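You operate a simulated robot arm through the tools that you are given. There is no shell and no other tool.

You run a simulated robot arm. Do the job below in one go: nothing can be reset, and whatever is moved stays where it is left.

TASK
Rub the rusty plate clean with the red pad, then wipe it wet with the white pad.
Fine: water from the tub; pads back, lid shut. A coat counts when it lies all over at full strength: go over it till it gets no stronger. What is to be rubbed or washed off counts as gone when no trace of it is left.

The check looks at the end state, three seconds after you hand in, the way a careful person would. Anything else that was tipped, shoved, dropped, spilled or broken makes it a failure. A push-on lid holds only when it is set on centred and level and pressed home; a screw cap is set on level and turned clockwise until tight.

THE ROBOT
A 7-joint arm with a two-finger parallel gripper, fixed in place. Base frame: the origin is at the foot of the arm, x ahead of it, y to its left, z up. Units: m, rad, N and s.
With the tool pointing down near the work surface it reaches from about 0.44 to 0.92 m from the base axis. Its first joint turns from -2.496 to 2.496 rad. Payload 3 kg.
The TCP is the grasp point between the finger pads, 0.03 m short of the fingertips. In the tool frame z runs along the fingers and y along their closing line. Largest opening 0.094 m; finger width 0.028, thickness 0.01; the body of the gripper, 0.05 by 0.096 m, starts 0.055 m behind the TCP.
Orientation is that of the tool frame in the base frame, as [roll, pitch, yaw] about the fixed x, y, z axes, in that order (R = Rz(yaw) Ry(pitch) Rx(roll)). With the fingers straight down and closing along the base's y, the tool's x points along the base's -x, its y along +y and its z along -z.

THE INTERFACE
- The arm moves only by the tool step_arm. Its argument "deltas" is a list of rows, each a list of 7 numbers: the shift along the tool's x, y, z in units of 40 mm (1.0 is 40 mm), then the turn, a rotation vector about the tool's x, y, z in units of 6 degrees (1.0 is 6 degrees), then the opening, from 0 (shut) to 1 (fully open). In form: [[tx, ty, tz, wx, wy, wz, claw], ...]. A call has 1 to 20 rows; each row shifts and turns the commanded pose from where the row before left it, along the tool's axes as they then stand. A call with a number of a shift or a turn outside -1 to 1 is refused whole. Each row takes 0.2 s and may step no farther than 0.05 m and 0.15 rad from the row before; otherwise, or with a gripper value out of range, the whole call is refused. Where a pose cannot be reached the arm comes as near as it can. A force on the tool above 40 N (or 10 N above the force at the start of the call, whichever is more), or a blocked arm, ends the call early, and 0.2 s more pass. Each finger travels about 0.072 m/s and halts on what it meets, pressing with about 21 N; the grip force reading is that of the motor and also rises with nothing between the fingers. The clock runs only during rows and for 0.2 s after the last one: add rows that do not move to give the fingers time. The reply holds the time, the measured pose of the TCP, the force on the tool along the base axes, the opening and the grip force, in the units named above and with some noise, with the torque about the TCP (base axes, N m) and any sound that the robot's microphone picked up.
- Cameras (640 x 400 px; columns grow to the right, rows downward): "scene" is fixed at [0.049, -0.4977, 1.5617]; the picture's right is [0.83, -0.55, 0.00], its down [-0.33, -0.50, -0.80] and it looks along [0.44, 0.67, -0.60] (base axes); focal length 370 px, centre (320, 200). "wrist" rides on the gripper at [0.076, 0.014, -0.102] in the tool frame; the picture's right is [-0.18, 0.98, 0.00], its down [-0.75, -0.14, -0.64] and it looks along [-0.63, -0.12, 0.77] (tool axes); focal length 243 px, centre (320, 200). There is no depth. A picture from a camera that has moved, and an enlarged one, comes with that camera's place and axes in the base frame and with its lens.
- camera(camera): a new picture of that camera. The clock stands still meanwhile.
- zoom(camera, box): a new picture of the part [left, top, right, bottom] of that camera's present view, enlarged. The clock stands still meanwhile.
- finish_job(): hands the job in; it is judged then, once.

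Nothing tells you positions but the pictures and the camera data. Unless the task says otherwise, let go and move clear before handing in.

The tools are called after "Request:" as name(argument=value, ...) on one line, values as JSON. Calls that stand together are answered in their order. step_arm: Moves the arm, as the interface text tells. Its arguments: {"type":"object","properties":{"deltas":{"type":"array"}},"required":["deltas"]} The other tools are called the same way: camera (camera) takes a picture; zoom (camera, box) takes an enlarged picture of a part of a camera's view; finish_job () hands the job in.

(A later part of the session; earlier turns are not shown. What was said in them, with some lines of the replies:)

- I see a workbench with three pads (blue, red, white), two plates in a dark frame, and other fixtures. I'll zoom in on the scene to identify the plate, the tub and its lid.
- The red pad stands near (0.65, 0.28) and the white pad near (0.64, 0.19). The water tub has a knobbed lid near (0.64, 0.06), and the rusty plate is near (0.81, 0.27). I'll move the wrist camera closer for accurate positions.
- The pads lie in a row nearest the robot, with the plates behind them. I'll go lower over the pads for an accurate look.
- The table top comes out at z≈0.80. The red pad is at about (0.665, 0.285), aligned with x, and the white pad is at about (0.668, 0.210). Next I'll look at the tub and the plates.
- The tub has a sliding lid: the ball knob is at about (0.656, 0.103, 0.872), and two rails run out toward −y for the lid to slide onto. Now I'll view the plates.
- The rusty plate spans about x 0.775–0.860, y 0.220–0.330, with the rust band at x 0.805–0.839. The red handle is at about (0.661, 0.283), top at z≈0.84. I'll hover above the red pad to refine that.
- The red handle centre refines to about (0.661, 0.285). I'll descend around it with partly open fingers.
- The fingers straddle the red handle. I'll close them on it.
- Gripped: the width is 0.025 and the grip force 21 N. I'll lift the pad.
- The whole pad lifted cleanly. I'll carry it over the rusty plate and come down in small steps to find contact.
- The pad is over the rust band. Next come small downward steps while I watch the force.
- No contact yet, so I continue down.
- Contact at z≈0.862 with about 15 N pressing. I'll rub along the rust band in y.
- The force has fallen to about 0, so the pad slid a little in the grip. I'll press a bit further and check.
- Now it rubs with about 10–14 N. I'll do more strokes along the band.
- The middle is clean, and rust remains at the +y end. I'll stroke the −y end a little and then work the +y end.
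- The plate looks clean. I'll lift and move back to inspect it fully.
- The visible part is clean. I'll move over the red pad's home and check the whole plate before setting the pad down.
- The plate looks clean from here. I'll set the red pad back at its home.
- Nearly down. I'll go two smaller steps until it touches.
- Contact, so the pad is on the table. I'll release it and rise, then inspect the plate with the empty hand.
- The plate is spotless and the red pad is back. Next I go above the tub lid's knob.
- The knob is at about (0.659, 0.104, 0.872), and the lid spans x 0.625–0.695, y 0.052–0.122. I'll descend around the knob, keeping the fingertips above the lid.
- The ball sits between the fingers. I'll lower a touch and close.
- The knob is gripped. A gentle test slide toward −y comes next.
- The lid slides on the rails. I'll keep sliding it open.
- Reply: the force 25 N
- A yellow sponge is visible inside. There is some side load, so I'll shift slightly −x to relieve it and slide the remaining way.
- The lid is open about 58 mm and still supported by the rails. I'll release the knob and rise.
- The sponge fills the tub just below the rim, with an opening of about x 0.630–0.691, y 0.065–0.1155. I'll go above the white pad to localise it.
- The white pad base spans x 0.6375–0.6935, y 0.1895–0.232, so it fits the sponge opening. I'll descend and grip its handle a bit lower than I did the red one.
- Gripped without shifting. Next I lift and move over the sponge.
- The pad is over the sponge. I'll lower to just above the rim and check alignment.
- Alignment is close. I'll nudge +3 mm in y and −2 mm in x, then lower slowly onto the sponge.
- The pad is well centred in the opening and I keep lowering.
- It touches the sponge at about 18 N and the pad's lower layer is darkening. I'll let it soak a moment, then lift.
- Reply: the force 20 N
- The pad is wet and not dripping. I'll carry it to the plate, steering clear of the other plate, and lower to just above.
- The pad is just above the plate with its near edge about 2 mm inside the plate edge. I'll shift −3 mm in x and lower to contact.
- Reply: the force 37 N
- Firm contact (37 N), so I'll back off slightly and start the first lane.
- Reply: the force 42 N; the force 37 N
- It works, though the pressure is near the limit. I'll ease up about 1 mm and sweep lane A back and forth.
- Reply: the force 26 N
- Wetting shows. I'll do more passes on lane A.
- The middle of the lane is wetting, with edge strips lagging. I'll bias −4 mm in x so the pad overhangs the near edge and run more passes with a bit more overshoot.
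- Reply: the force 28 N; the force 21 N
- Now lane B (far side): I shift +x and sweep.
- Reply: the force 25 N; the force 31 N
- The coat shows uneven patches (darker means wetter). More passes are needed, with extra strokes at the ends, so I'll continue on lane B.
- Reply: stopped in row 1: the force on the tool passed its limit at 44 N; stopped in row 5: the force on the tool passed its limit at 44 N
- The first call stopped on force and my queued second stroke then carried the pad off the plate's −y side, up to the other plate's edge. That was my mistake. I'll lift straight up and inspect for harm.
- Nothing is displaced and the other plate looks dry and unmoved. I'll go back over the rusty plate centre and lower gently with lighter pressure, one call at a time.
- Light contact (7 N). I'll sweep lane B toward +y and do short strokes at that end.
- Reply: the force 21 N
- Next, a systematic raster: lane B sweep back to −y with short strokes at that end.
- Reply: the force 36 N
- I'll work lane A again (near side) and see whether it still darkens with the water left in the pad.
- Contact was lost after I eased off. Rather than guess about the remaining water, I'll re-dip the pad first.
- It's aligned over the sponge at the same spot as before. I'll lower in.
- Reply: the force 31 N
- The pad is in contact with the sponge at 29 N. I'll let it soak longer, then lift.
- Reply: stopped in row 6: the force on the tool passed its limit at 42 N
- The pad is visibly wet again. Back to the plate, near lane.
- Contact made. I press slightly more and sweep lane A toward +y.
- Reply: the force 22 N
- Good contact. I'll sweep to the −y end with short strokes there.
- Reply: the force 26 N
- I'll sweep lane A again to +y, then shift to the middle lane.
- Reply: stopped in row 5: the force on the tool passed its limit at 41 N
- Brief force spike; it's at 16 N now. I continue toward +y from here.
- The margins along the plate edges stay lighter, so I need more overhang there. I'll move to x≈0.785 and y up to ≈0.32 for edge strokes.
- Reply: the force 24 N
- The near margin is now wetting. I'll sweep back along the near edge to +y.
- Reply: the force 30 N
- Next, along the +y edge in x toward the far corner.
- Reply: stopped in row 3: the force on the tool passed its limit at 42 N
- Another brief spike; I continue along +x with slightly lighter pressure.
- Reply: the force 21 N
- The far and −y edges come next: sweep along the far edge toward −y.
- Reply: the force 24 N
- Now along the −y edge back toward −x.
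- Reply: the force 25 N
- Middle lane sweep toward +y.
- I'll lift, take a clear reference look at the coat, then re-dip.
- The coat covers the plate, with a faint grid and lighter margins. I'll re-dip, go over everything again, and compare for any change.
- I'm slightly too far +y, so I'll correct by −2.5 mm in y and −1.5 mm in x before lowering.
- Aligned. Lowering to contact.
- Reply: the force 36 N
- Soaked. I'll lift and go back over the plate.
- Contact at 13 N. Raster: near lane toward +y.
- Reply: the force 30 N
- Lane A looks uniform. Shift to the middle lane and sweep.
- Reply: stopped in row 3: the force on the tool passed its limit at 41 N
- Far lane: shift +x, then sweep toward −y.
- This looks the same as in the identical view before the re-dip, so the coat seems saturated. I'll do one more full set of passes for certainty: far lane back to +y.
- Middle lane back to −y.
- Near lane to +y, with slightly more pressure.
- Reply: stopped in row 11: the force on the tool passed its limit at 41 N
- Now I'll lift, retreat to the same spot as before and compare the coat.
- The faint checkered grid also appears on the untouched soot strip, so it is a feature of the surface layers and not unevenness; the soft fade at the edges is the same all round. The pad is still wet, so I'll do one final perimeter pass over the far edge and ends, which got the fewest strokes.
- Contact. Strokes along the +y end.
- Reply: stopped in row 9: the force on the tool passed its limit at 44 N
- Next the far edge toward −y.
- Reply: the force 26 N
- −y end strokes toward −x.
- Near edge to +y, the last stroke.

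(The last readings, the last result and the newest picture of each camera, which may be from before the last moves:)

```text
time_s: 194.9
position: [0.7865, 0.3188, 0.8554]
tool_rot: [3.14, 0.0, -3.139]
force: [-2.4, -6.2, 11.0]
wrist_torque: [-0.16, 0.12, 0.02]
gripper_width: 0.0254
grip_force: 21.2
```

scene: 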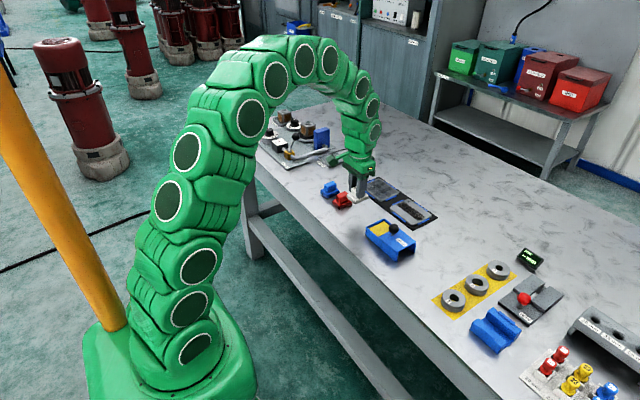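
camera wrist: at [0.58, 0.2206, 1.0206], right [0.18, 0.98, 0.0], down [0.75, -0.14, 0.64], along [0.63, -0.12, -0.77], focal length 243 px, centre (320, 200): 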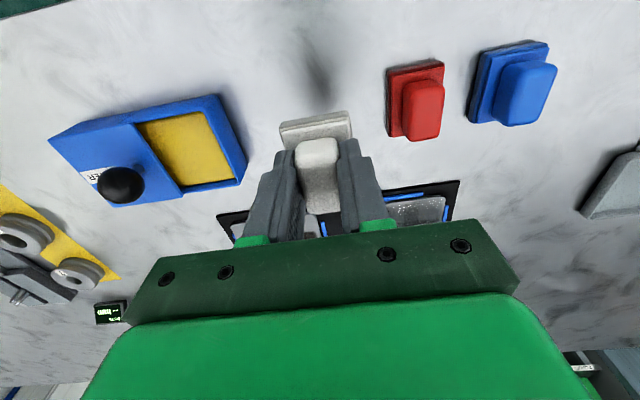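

I'll lift and carry the white pad back to its home.

Request:
step_arm(deltas=[[0, 0, -0.6, 0, 0, 0, 0], [0, 0, -0.6, 0, 0, 0, 0], [0, 0, -0.4, 0, 0, 0, 0], [0, -0.9, 0, 0, 0, 0, 0], [0, -0.9, 0, 0, 0, 0, 0], [0.765, -0.225, 0, 0, 0, 0, 0], [0.765, -0.225, 0, 0, 0, 0, 0], [0.765, -0.225, 0, 0, 0, 0, 0], [0.765, -0.225, 0, 0, 0, 0, 0], [0, 0, 0, 0, 0, 0, 0]])

Request:
zoom(camera="scene", box=[365, 175, 413, 205])

Request:
zoom(camera="scene", box=[320, 175, 400, 240])

```text
time_s: 197.1
position: [0.6657, 0.2098, 0.9179]
tool_rot: [3.14, 0.001, -3.14]
force: [0.5, -0.5, -0.3]
wrist_torque: [0.02, -0.01, 0.0]
gripper_width: 0.0249
grip_force: 21.3
```

```text
13.33 times, centred on (389, 190) of scene
camera zoom: at [0.049, -0.4977, 1.5617], right [0.83, -0.55, 0.0], down [-0.33, -0.5, -0.8], along [0.44, 0.67, -0.6], focal length 4934 px, centre (-600, 333)
```

zoom: 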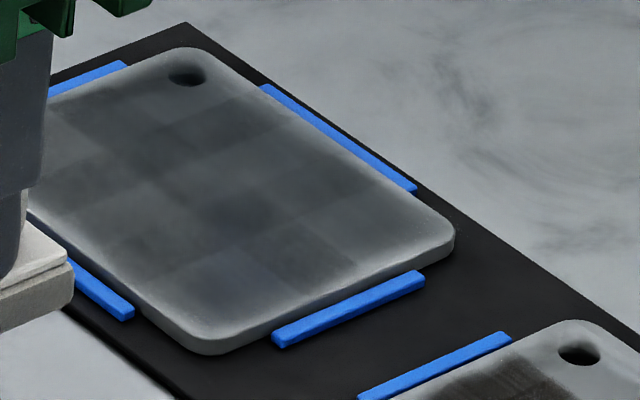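

```text
6.15 times, centred on (360, 208) of scene
camera zoom: at [0.049, -0.4977, 1.5617], right [0.83, -0.55, 0.0], down [-0.33, -0.5, -0.8], along [0.44, 0.67, -0.6], focal length 2277 px, centre (74, 154)
```

zoom: 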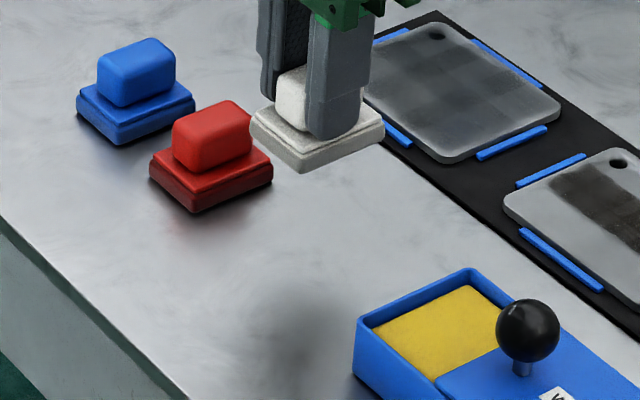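

The coat is unchanged by the extra pass, so it is at full strength. I'll lower the white pad at its home.

Request:
step_arm(deltas=[[0.025, 0.025, 0.5, 0, 0, 0, 0], [0, 0, 0.6, 0, 0, 0, 0], [0, 0, 0.4, 0, 0, 0, 0], [0, 0, 0.1, 0, 0, 0, 0], [0, 0, 0, 0, 0, 0, 0]])

Request:
step_arm(deltas=[[0, 0, 0.08, 0, 0, 0, 0], [0, 0, 0, 0, 0, 0, 0]])

Request:
zoom(camera="scene", box=[320, 175, 400, 240])

```text
time_s: 198.3
position: [0.6647, 0.2112, 0.856]
tool_rot: [3.141, 0.002, -3.141]
force: [0.2, 0.3, -0.9]
wrist_torque: [0.0, 0.0, 0.02]
gripper_width: 0.025
grip_force: 20.5
```

```text
time_s: 198.9
position: [0.6638, 0.2107, 0.8517]
tool_rot: [3.139, 0.0, -3.14]
force: [-0.5, -0.8, -0.6]
wrist_torque: [0.01, 0.03, 0.08]
gripper_width: 0.0253
grip_force: 20.5
```

```text
6.15 times, centred on (360, 208) of scene
camera zoom: at [0.049, -0.4977, 1.5617], right [0.83, -0.55, 0.0], down [-0.33, -0.5, -0.8], along [0.44, 0.67, -0.6], focal length 2277 px, centre (74, 154)
```

zoom: 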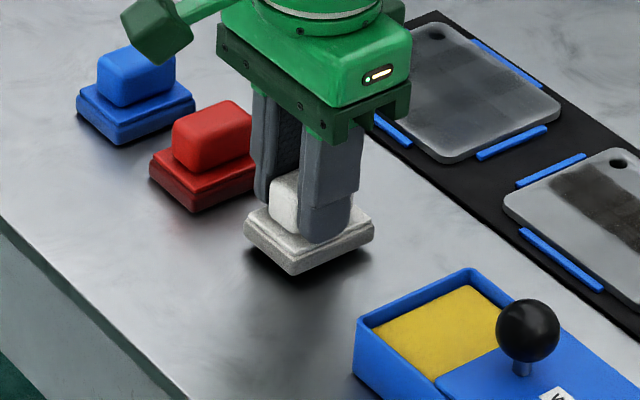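

The pad sits about 3 mm too far in +x compared with its original place, so I'll shift −3 mm and lower to contact.

Request:
step_arm(deltas=[[0.075, 0, 0.05, 0, 0, 0, 0], [0, 0, 0, 0, 0, 0, 0]])

Request:
step_arm(deltas=[[0, 0, 0.03, 0, 0, 0, 0], [0, 0, 0, 0, 0, 0, 0]])

Request:
step_arm(deltas=[[0, 0, 0.03, 0, 0, 0, 0], [0, 0, 0, 0, 0, 0, 0]])

Request:
zoom(camera="scene", box=[320, 175, 400, 240])

```text
time_s: 199.5
position: [0.6613, 0.2114, 0.8498]
tool_rot: [3.139, 0.0, -3.141]
force: [-0.1, 0.5, 0.0]
wrist_torque: [-0.01, 0.0, -0.05]
gripper_width: 0.0254
grip_force: 21.0
```

```text
time_s: 200.1
position: [0.6642, 0.2114, 0.8483]
tool_rot: [3.139, 0.001, -3.14]
force: [-1.0, -0.5, -0.4]
wrist_torque: [0.02, -0.02, 0.0]
gripper_width: 0.0247
grip_force: 21.0
```

```text
time_s: 200.7
position: [0.6604, 0.2113, 0.8465]
tool_rot: [3.14, 0.003, -3.139]
force: [-1.0, -0.6, -0.7]
wrist_torque: [0.0, 0.01, -0.01]
gripper_width: 0.0253
grip_force: 20.8
```

```text
6.15 times, centred on (360, 208) of scene
camera zoom: at [0.049, -0.4977, 1.5617], right [0.83, -0.55, 0.0], down [-0.33, -0.5, -0.8], along [0.44, 0.67, -0.6], focal length 2277 px, centre (74, 154)
```

zoom: 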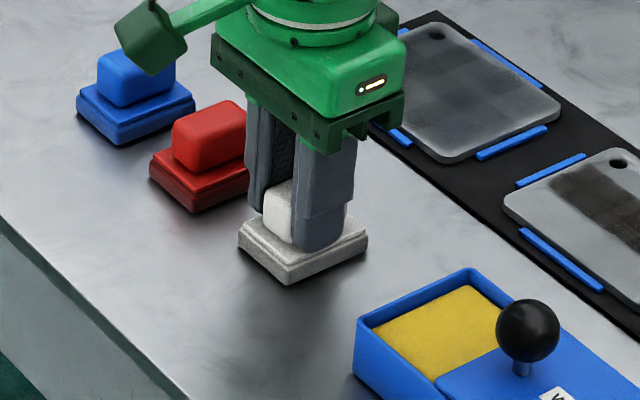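

Aligned with its original place; about 2 mm left to go down.

Request:
step_arm(deltas=[[0, 0, 0.03, 0, 0, 0, 0], [0, 0, 0, 0, 0, 0, 0]])

```text
time_s: 201.3
position: [0.6619, 0.2122, 0.8473]
tool_rot: [3.138, 0.001, -3.138]
force: [-1.7, -4.2, 14.9]
wrist_torque: [-0.19, 0.28, 0.02]
gripper_width: 0.0248
grip_force: 21.4
```

It's down. I'll release, rise, and check the pad.

Request:
step_arm(deltas=[[0, 0, -0.02, 0, 0, 0, 0.25], [0, 0, 0, 0, 0, 0, 0.4], [0, 0, 0, 0, 0, 0, 0.55], [0, 0, 0, 0, 0, 0, 0.6], [0, 0, 0, 0, 0, 0, 0.6], [0, 0, -0.5, 0, 0, 0, 0.6], [0, 0, -0.8, 0, 0, 0, 0.6], [0, 0, -0.8, 0, 0, 0, 0.6], [0, 0, 0, 0, 0, 0, 0.6]])

Request:
zoom(camera="scene", box=[320, 175, 400, 240])

```text
time_s: 203.3
position: [0.6596, 0.2116, 0.9319]
tool_rot: [3.141, 0.004, -3.14]
force: [-0.1, 0.4, 0.6]
wrist_torque: [-0.02, 0.01, 0.01]
gripper_width: 0.0565
grip_force: 0.1
```

```text
6.15 times, centred on (360, 208) of scene
camera zoom: at [0.049, -0.4977, 1.5617], right [0.83, -0.55, 0.0], down [-0.33, -0.5, -0.8], along [0.44, 0.67, -0.6], focal length 2277 px, centre (74, 154)
```

zoom: 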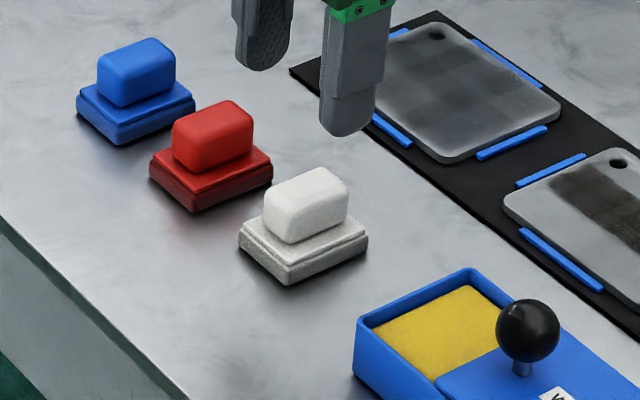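

The white pad is home. Now I go to the lid's knob to close the tub.

Request:
step_arm(deltas=[[0.015, -0.826, 0, 0, 0, 0, 0.6], [0.015, -0.826, 0, 0, 0, 0, 0.6], [0.015, -0.826, 0, 0, 0, 0, 0.6], [0, -0.826, 0, 0, 0, 0, 0.6], [0, -0.826, 0, 0, 0, 0, 0.6], [0, 0, 0, 0, 0, 0, 0.6]])

Request:
zoom(camera="wrist", box=[230, 50, 430, 200])

```text
time_s: 204.7
position: [0.6591, 0.0449, 0.9296]
tool_rot: [3.139, 0.002, -3.141]
force: [-0.1, -1.3, 0.4]
wrist_torque: [0.02, 0.01, 0.0]
gripper_width: 0.0565
grip_force: 0.0
```

```text
2.67 times, centred on (330, 125) of wrist
camera zoom: at [0.5821, 0.0587, 1.0325], right [0.18, 0.98, 0.0], down [0.75, -0.14, 0.64], along [0.63, -0.12, -0.77], focal length 647 px, centre (293, 400)
```

zoom: 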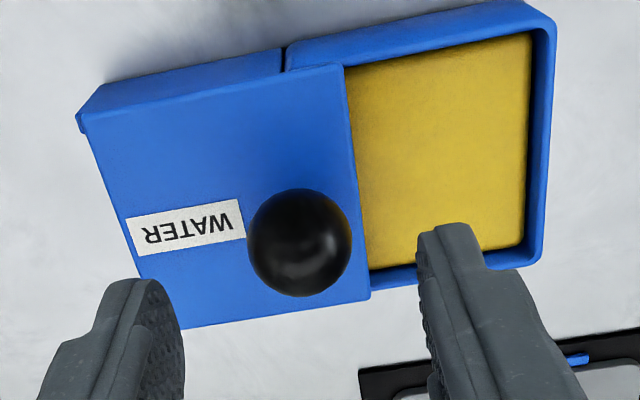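

It matches the view at release. I'll descend and grip the knob.

Request:
step_arm(deltas=[[0, 0.025, 0.4, 0, 0, 0, 0.6], [0, 0, 0.4, 0, 0, 0, 0.6], [0, 0, 0.33, 0, 0, 0, 0.6], [0, 0, 0, 0, 0, 0, 0.6]])

Request:
step_arm(deltas=[[0, 0, 0, 0, 0, 0, 0.45], [0, 0, 0, 0, 0, 0, 0.3], [0, 0, 0, 0, 0, 0, 0.15], [0, 0, 0, 0, 0, 0, 0.1], [0, 0, 0, 0, 0, 0, 0.1]])

Request:
zoom(camera="scene", box=[350, 200, 430, 270])

```text
time_s: 205.7
position: [0.6606, 0.047, 0.8841]
tool_rot: [3.139, 0.002, -3.139]
force: [-0.6, -0.2, 0.0]
wrist_torque: [-0.01, 0.0, 0.0]
gripper_width: 0.0563
grip_force: 0.2
```

```text
time_s: 206.9
position: [0.6613, 0.048, 0.8858]
tool_rot: [-3.141, 0.001, -3.141]
force: [3.4, 0.5, -0.9]
wrist_torque: [0.0, -0.12, 0.03]
gripper_width: 0.0287
grip_force: 44.4
```

```text
5.71 times, centred on (390, 235) of scene
camera zoom: at [0.049, -0.4977, 1.5617], right [0.83, -0.55, 0.0], down [-0.33, -0.5, -0.8], along [0.44, 0.67, -0.6], focal length 2115 px, centre (-80, 0)
```

zoom: 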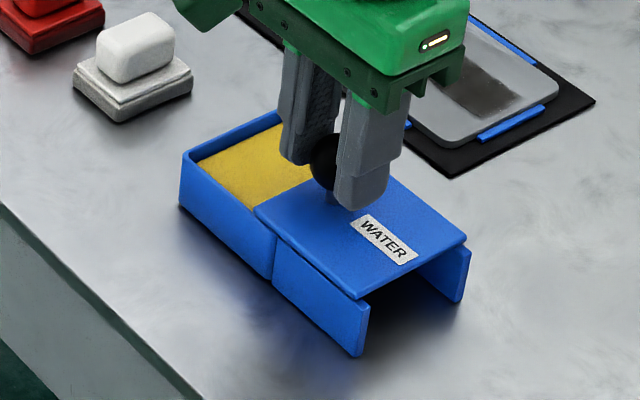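

Gripped. Sliding the lid toward +y to close.

Request:
step_arm(deltas=[[0, 0.15, 0, 0, 0, 0, 0.1], [0, 0.25, 0, 0, 0, 0, 0.1], [0, 0.25, 0, 0, 0, 0, 0.1], [0, 0.25, 0, 0, 0, 0, 0.1], [0, 0.2, 0, 0, 0, 0, 0.1], [0, 0, 0, 0, 0, 0, 0.1]])

Request:
zoom(camera="scene", box=[350, 200, 430, 270])

```text
time_s: 208.3
position: [0.6608, 0.0902, 0.8846]
tool_rot: [3.136, 0.001, -3.142]
force: [0.1, -0.5, 11.0]
wrist_torque: [0.07, 0.07, -0.06]
gripper_width: 0.0285
grip_force: 44.6
```

```text
5.71 times, centred on (390, 235) of scene
camera zoom: at [0.049, -0.4977, 1.5617], right [0.83, -0.55, 0.0], down [-0.33, -0.5, -0.8], along [0.44, 0.67, -0.6], focal length 2115 px, centre (-80, 0)
```

zoom: 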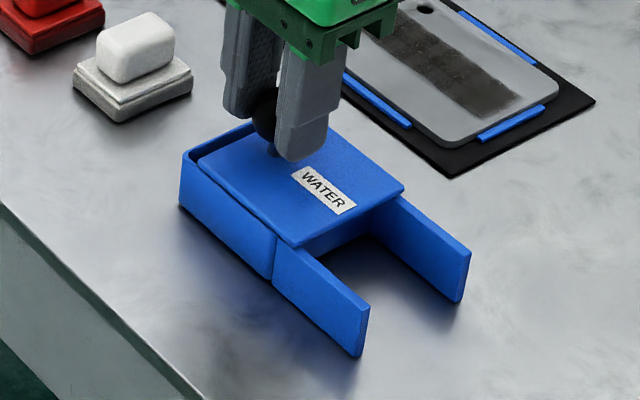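

Almost closed. I continue in small steps until it meets the stop.

Request:
step_arm(deltas=[[0, 0.15, 0, 0, 0, 0, 0.1], [0, 0.12, 0, 0, 0, 0, 0.1], [0, 0, 0, 0, 0, 0, 0.1]])

Request:
zoom(camera="scene", box=[350, 200, 430, 270])

```text
time_s: 209.1
position: [0.6621, 0.1019, 0.8846]
tool_rot: [3.14, 0.003, -3.139]
force: [-5.1, 0.8, 20.9]
wrist_torque: [0.04, 0.03, 0.0]
gripper_width: 0.0287
grip_force: 45.0
```

```text
5.71 times, centred on (390, 235) of scene
camera zoom: at [0.049, -0.4977, 1.5617], right [0.83, -0.55, 0.0], down [-0.33, -0.5, -0.8], along [0.44, 0.67, -0.6], focal length 2115 px, centre (-80, 0)
```

zoom: 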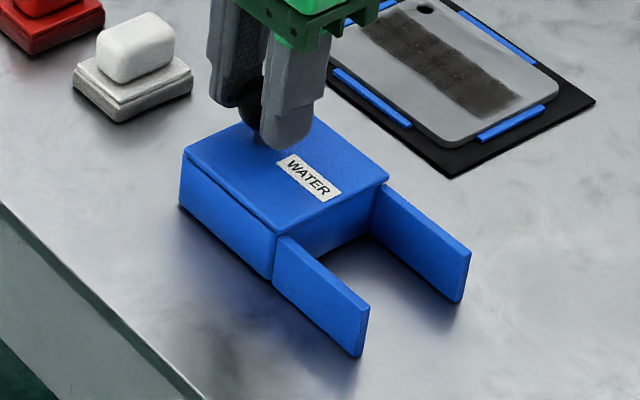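

Request:
step_arm(deltas=[[0, 0.03, 0, 0, 0, 0, 0.1], [0, 0, 0, 0, 0, 0, 0.1]])

Request:
step_arm(deltas=[[0, 0.025, 0, 0, 0, 0, 0.1], [0, 0, 0, 0, 0, 0, 0.1]])

Request:
zoom(camera="scene", box=[350, 200, 430, 270])

```text
time_s: 209.7
position: [0.6606, 0.1025, 0.8844]
tool_rot: [3.139, 0.0, -3.139]
force: [-0.3, 1.5, 11.5]
wrist_torque: [-0.03, -0.25, -0.05]
gripper_width: 0.0287
grip_force: 44.6
```

```text
time_s: 210.3
position: [0.6604, 0.1038, 0.8838]
tool_rot: [3.139, 0.001, -3.139]
force: [11.6, -1.6, -1.0]
wrist_torque: [-0.1, -0.34, -0.02]
gripper_width: 0.0289
grip_force: 45.1
```

```text
5.71 times, centred on (390, 235) of scene
camera zoom: at [0.049, -0.4977, 1.5617], right [0.83, -0.55, 0.0], down [-0.33, -0.5, -0.8], along [0.44, 0.67, -0.6], focal length 2115 px, centre (-80, 0)
```

zoom: 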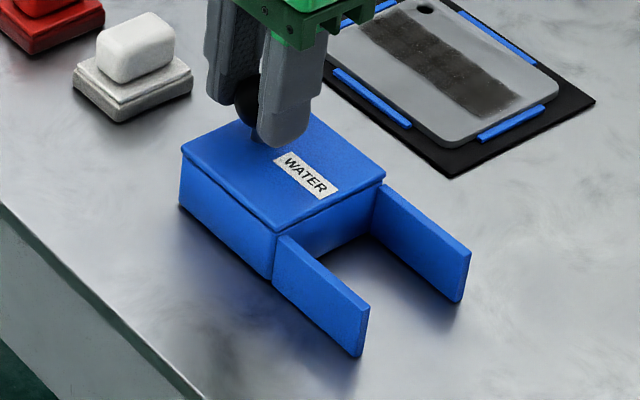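

The lid now matches its original position. One small extra push to check the stop.

Request:
step_arm(deltas=[[0, 0.02, 0, 0, 0, 0, 0.1], [0, 0, 0, 0, 0, 0, 0.1]])

Request:
zoom(camera="scene", box=[350, 200, 430, 270])

```text
time_s: 210.9
position: [0.6596, 0.1043, 0.8853]
tool_rot: [3.139, 0.001, -3.14]
force: [11.8, -9.9, -1.4]
wrist_torque: [-0.21, -0.27, -0.03]
gripper_width: 0.0288
grip_force: 44.6
```

```text
5.71 times, centred on (390, 235) of scene
camera zoom: at [0.049, -0.4977, 1.5617], right [0.83, -0.55, 0.0], down [-0.33, -0.5, -0.8], along [0.44, 0.67, -0.6], focal length 2115 px, centre (-80, 0)
```

zoom: 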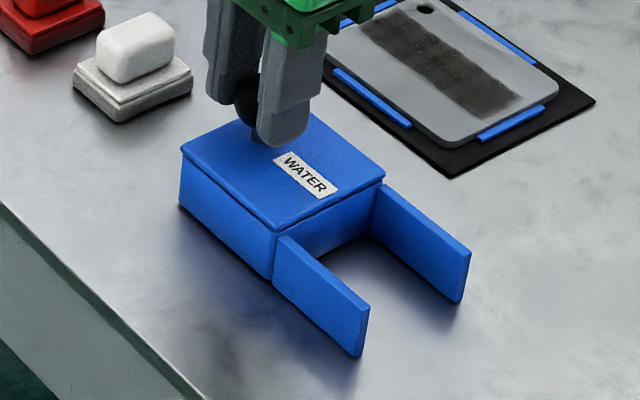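

The lid is at its stop (10 N reaction) and shut. I'll release, rise and retreat for a final inspection.

Request:
step_arm(deltas=[[0, -0.01, 0, 0, 0, 0, 0.15], [0, 0, 0, 0, 0, 0, 0.35], [0, 0, 0, 0, 0, 0, 0.5], [0, 0, 0, 0, 0, 0, 0.6], [0, 0, 0, 0, 0, 0, 0.6], [0, 0, -0.5, 0, 0, 0, 0.6], [0, 0, -0.8, 0, 0, 0, 0.6], [0, 0, -0.9, 0, 0, 0, 0.6], [0, 0, -0.9, 0, 0, 0, 0.6], [0, 0, 0, 0, 0, 0, 0.6]])

Request:
zoom(camera="scene", box=[310, 155, 440, 260])

Request:
zoom(camera="scene", box=[350, 200, 430, 270])

```text
time_s: 213.1
position: [0.6608, 0.1027, 1.0097]
tool_rot: [3.14, 0.001, -3.141]
force: [-0.2, 0.0, 0.4]
wrist_torque: [0.0, -0.01, 0.0]
gripper_width: 0.0566
grip_force: 0.1
```

```text
3.81 times, centred on (375, 208) of scene
camera zoom: at [0.049, -0.4977, 1.5617], right [0.83, -0.55, 0.0], down [-0.33, -0.5, -0.8], along [0.44, 0.67, -0.6], focal length 1410 px, centre (110, 171)
```

zoom: 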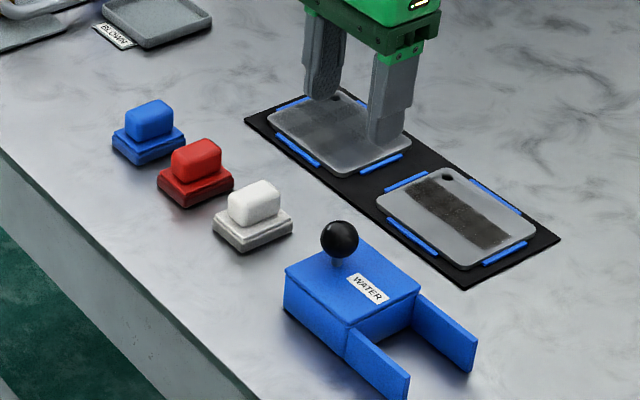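

```text
5.71 times, centred on (390, 235) of scene
camera zoom: at [0.049, -0.4977, 1.5617], right [0.83, -0.55, 0.0], down [-0.33, -0.5, -0.8], along [0.44, 0.67, -0.6], focal length 2115 px, centre (-80, 0)
```

zoom: 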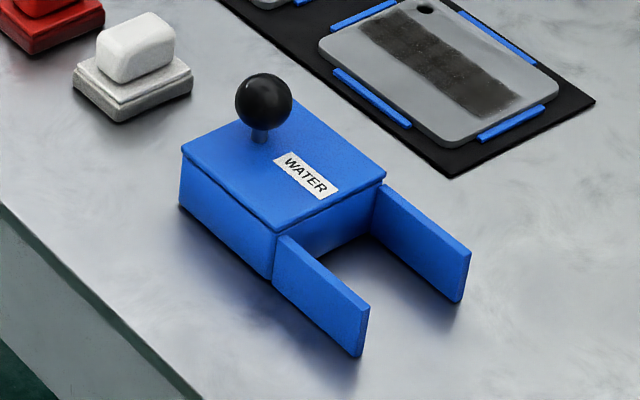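

All is in place. One last close look at the plate surfaces with the wrist camera.

Request:
step_arm(deltas=[[-0.4, 0.85, 0.3, 0, 0, 0, 1], [-0.4, 0.85, 0.3, 0, 0, 0, 1], [-0.4, 0.85, 0.3, 0, 0, 0, 1], [-0.4, 0.85, 0.3, 0, 0, 0, 1], [0, 0.2, 0, 0, 0, 0, 1], [0, 0, 0, 0, 0, 0, 1]])

Request:
zoom(camera="wrist", box=[240, 110, 410, 220])

Request:
camera(camera="wrist")

```text
time_s: 214.5
position: [0.7242, 0.2497, 0.9607]
tool_rot: [3.141, 0.001, -3.14]
force: [-0.5, 0.1, -0.6]
wrist_torque: [-0.01, 0.0, 0.01]
gripper_width: 0.0941
grip_force: 0.0
```

```text
3.64 times, centred on (325, 165) of wrist
camera zoom: at [0.6488, 0.2636, 1.0639], right [0.18, 0.98, 0.0], down [0.75, -0.14, 0.64], along [0.63, -0.12, -0.77], focal length 882 px, centre (302, 327)
```

zoom: 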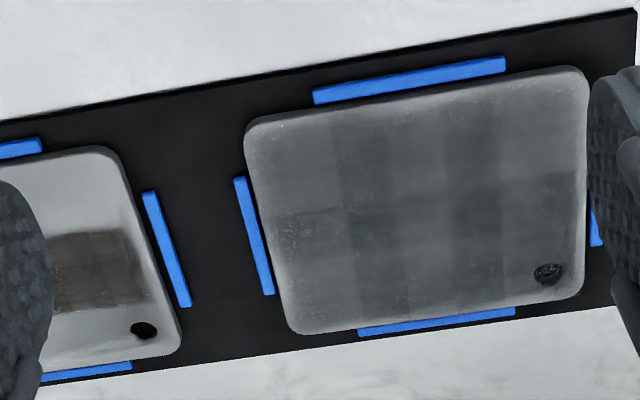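

```text
taken
camera wrist: at [0.6488, 0.2636, 1.0639], right [0.18, 0.98, 0.0], down [0.75, -0.14, 0.64], along [0.63, -0.12, -0.77], focal length 243 px, centre (320, 200)
```

wrist: 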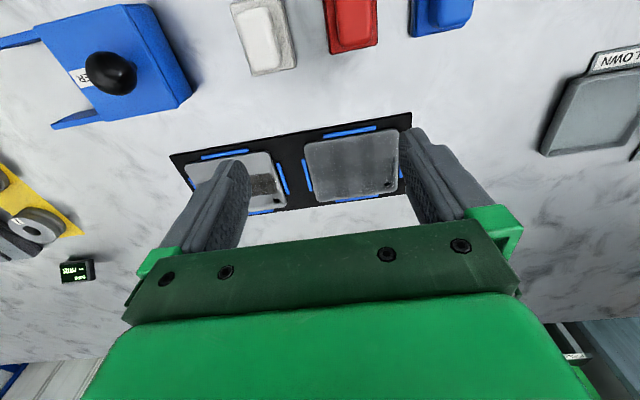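

The plate is rust-free and evenly wet over its whole surface, the pads are back, and the lid is shut. I'll raise the arm clear and then hand in.

Request:
step_arm(deltas=[[0.5, 0, -0.8, 0, 0, 0, 1], [0.5, 0, -0.8, 0, 0, 0, 1], [0.5, 0, -0.8, 0, 0, 0, 1], [0.5, 0, -0.8, 0, 0, 0, 1], [0, 0, 0, 0, 0, 0, 1]])

Request:
zoom(camera="scene", box=[310, 155, 440, 260])

```text
time_s: 215.7
position: [0.644, 0.2472, 1.0894]
tool_rot: [3.14, 0.001, -3.14]
force: [0.1, -0.7, 0.0]
wrist_torque: [0.01, 0.03, -0.03]
gripper_width: 0.094
grip_force: 0.0
```

```text
3.81 times, centred on (375, 208) of scene
camera zoom: at [0.049, -0.4977, 1.5617], right [0.83, -0.55, 0.0], down [-0.33, -0.5, -0.8], along [0.44, 0.67, -0.6], focal length 1410 px, centre (110, 171)
```

zoom: 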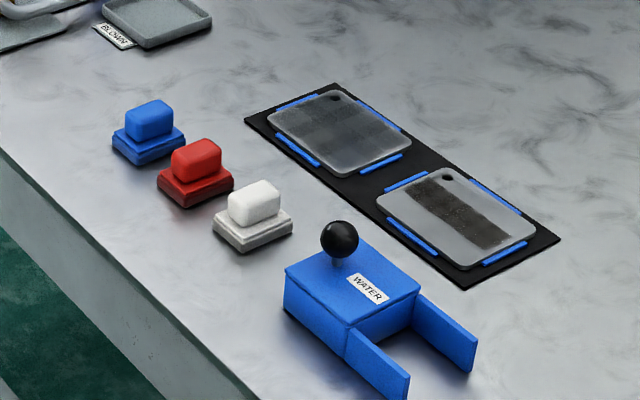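

Everything is in its place, the arm is clear, and the rusty plate is clean and wet. Handing in now.

Request:
finish_job()

```text
The job is handed in.
```

The job is handed in. The rust is gone from the plate, it is wet all over, both pads are back and the tub lid is shut.

- **Rust:** the red pad took it all off; I saw no trace from the scene or wrist camera.
- **Water coat:** I dipped the white pad three times and went over the plate until another pass made no visible difference. A faint checkered pattern and lighter edges remain. I took the pattern as part of how the surface looks, since the untouched sooty plate shows a similar one, and put the lighter edges down to a soft fade. I could only judge this by eye.
- **Pads and lid:** both pads are within about 2 mm of where they stood. The lid is back where it was and met its stop.
- **One mistake:** I sent two wiping strokes at once; the first stopped early on a force limit, and the second ran off the plate's edge up to the sooty plate. I lifted straight up. The sooty plate looked dry, but may have shifted by about 1 mm within its stops.
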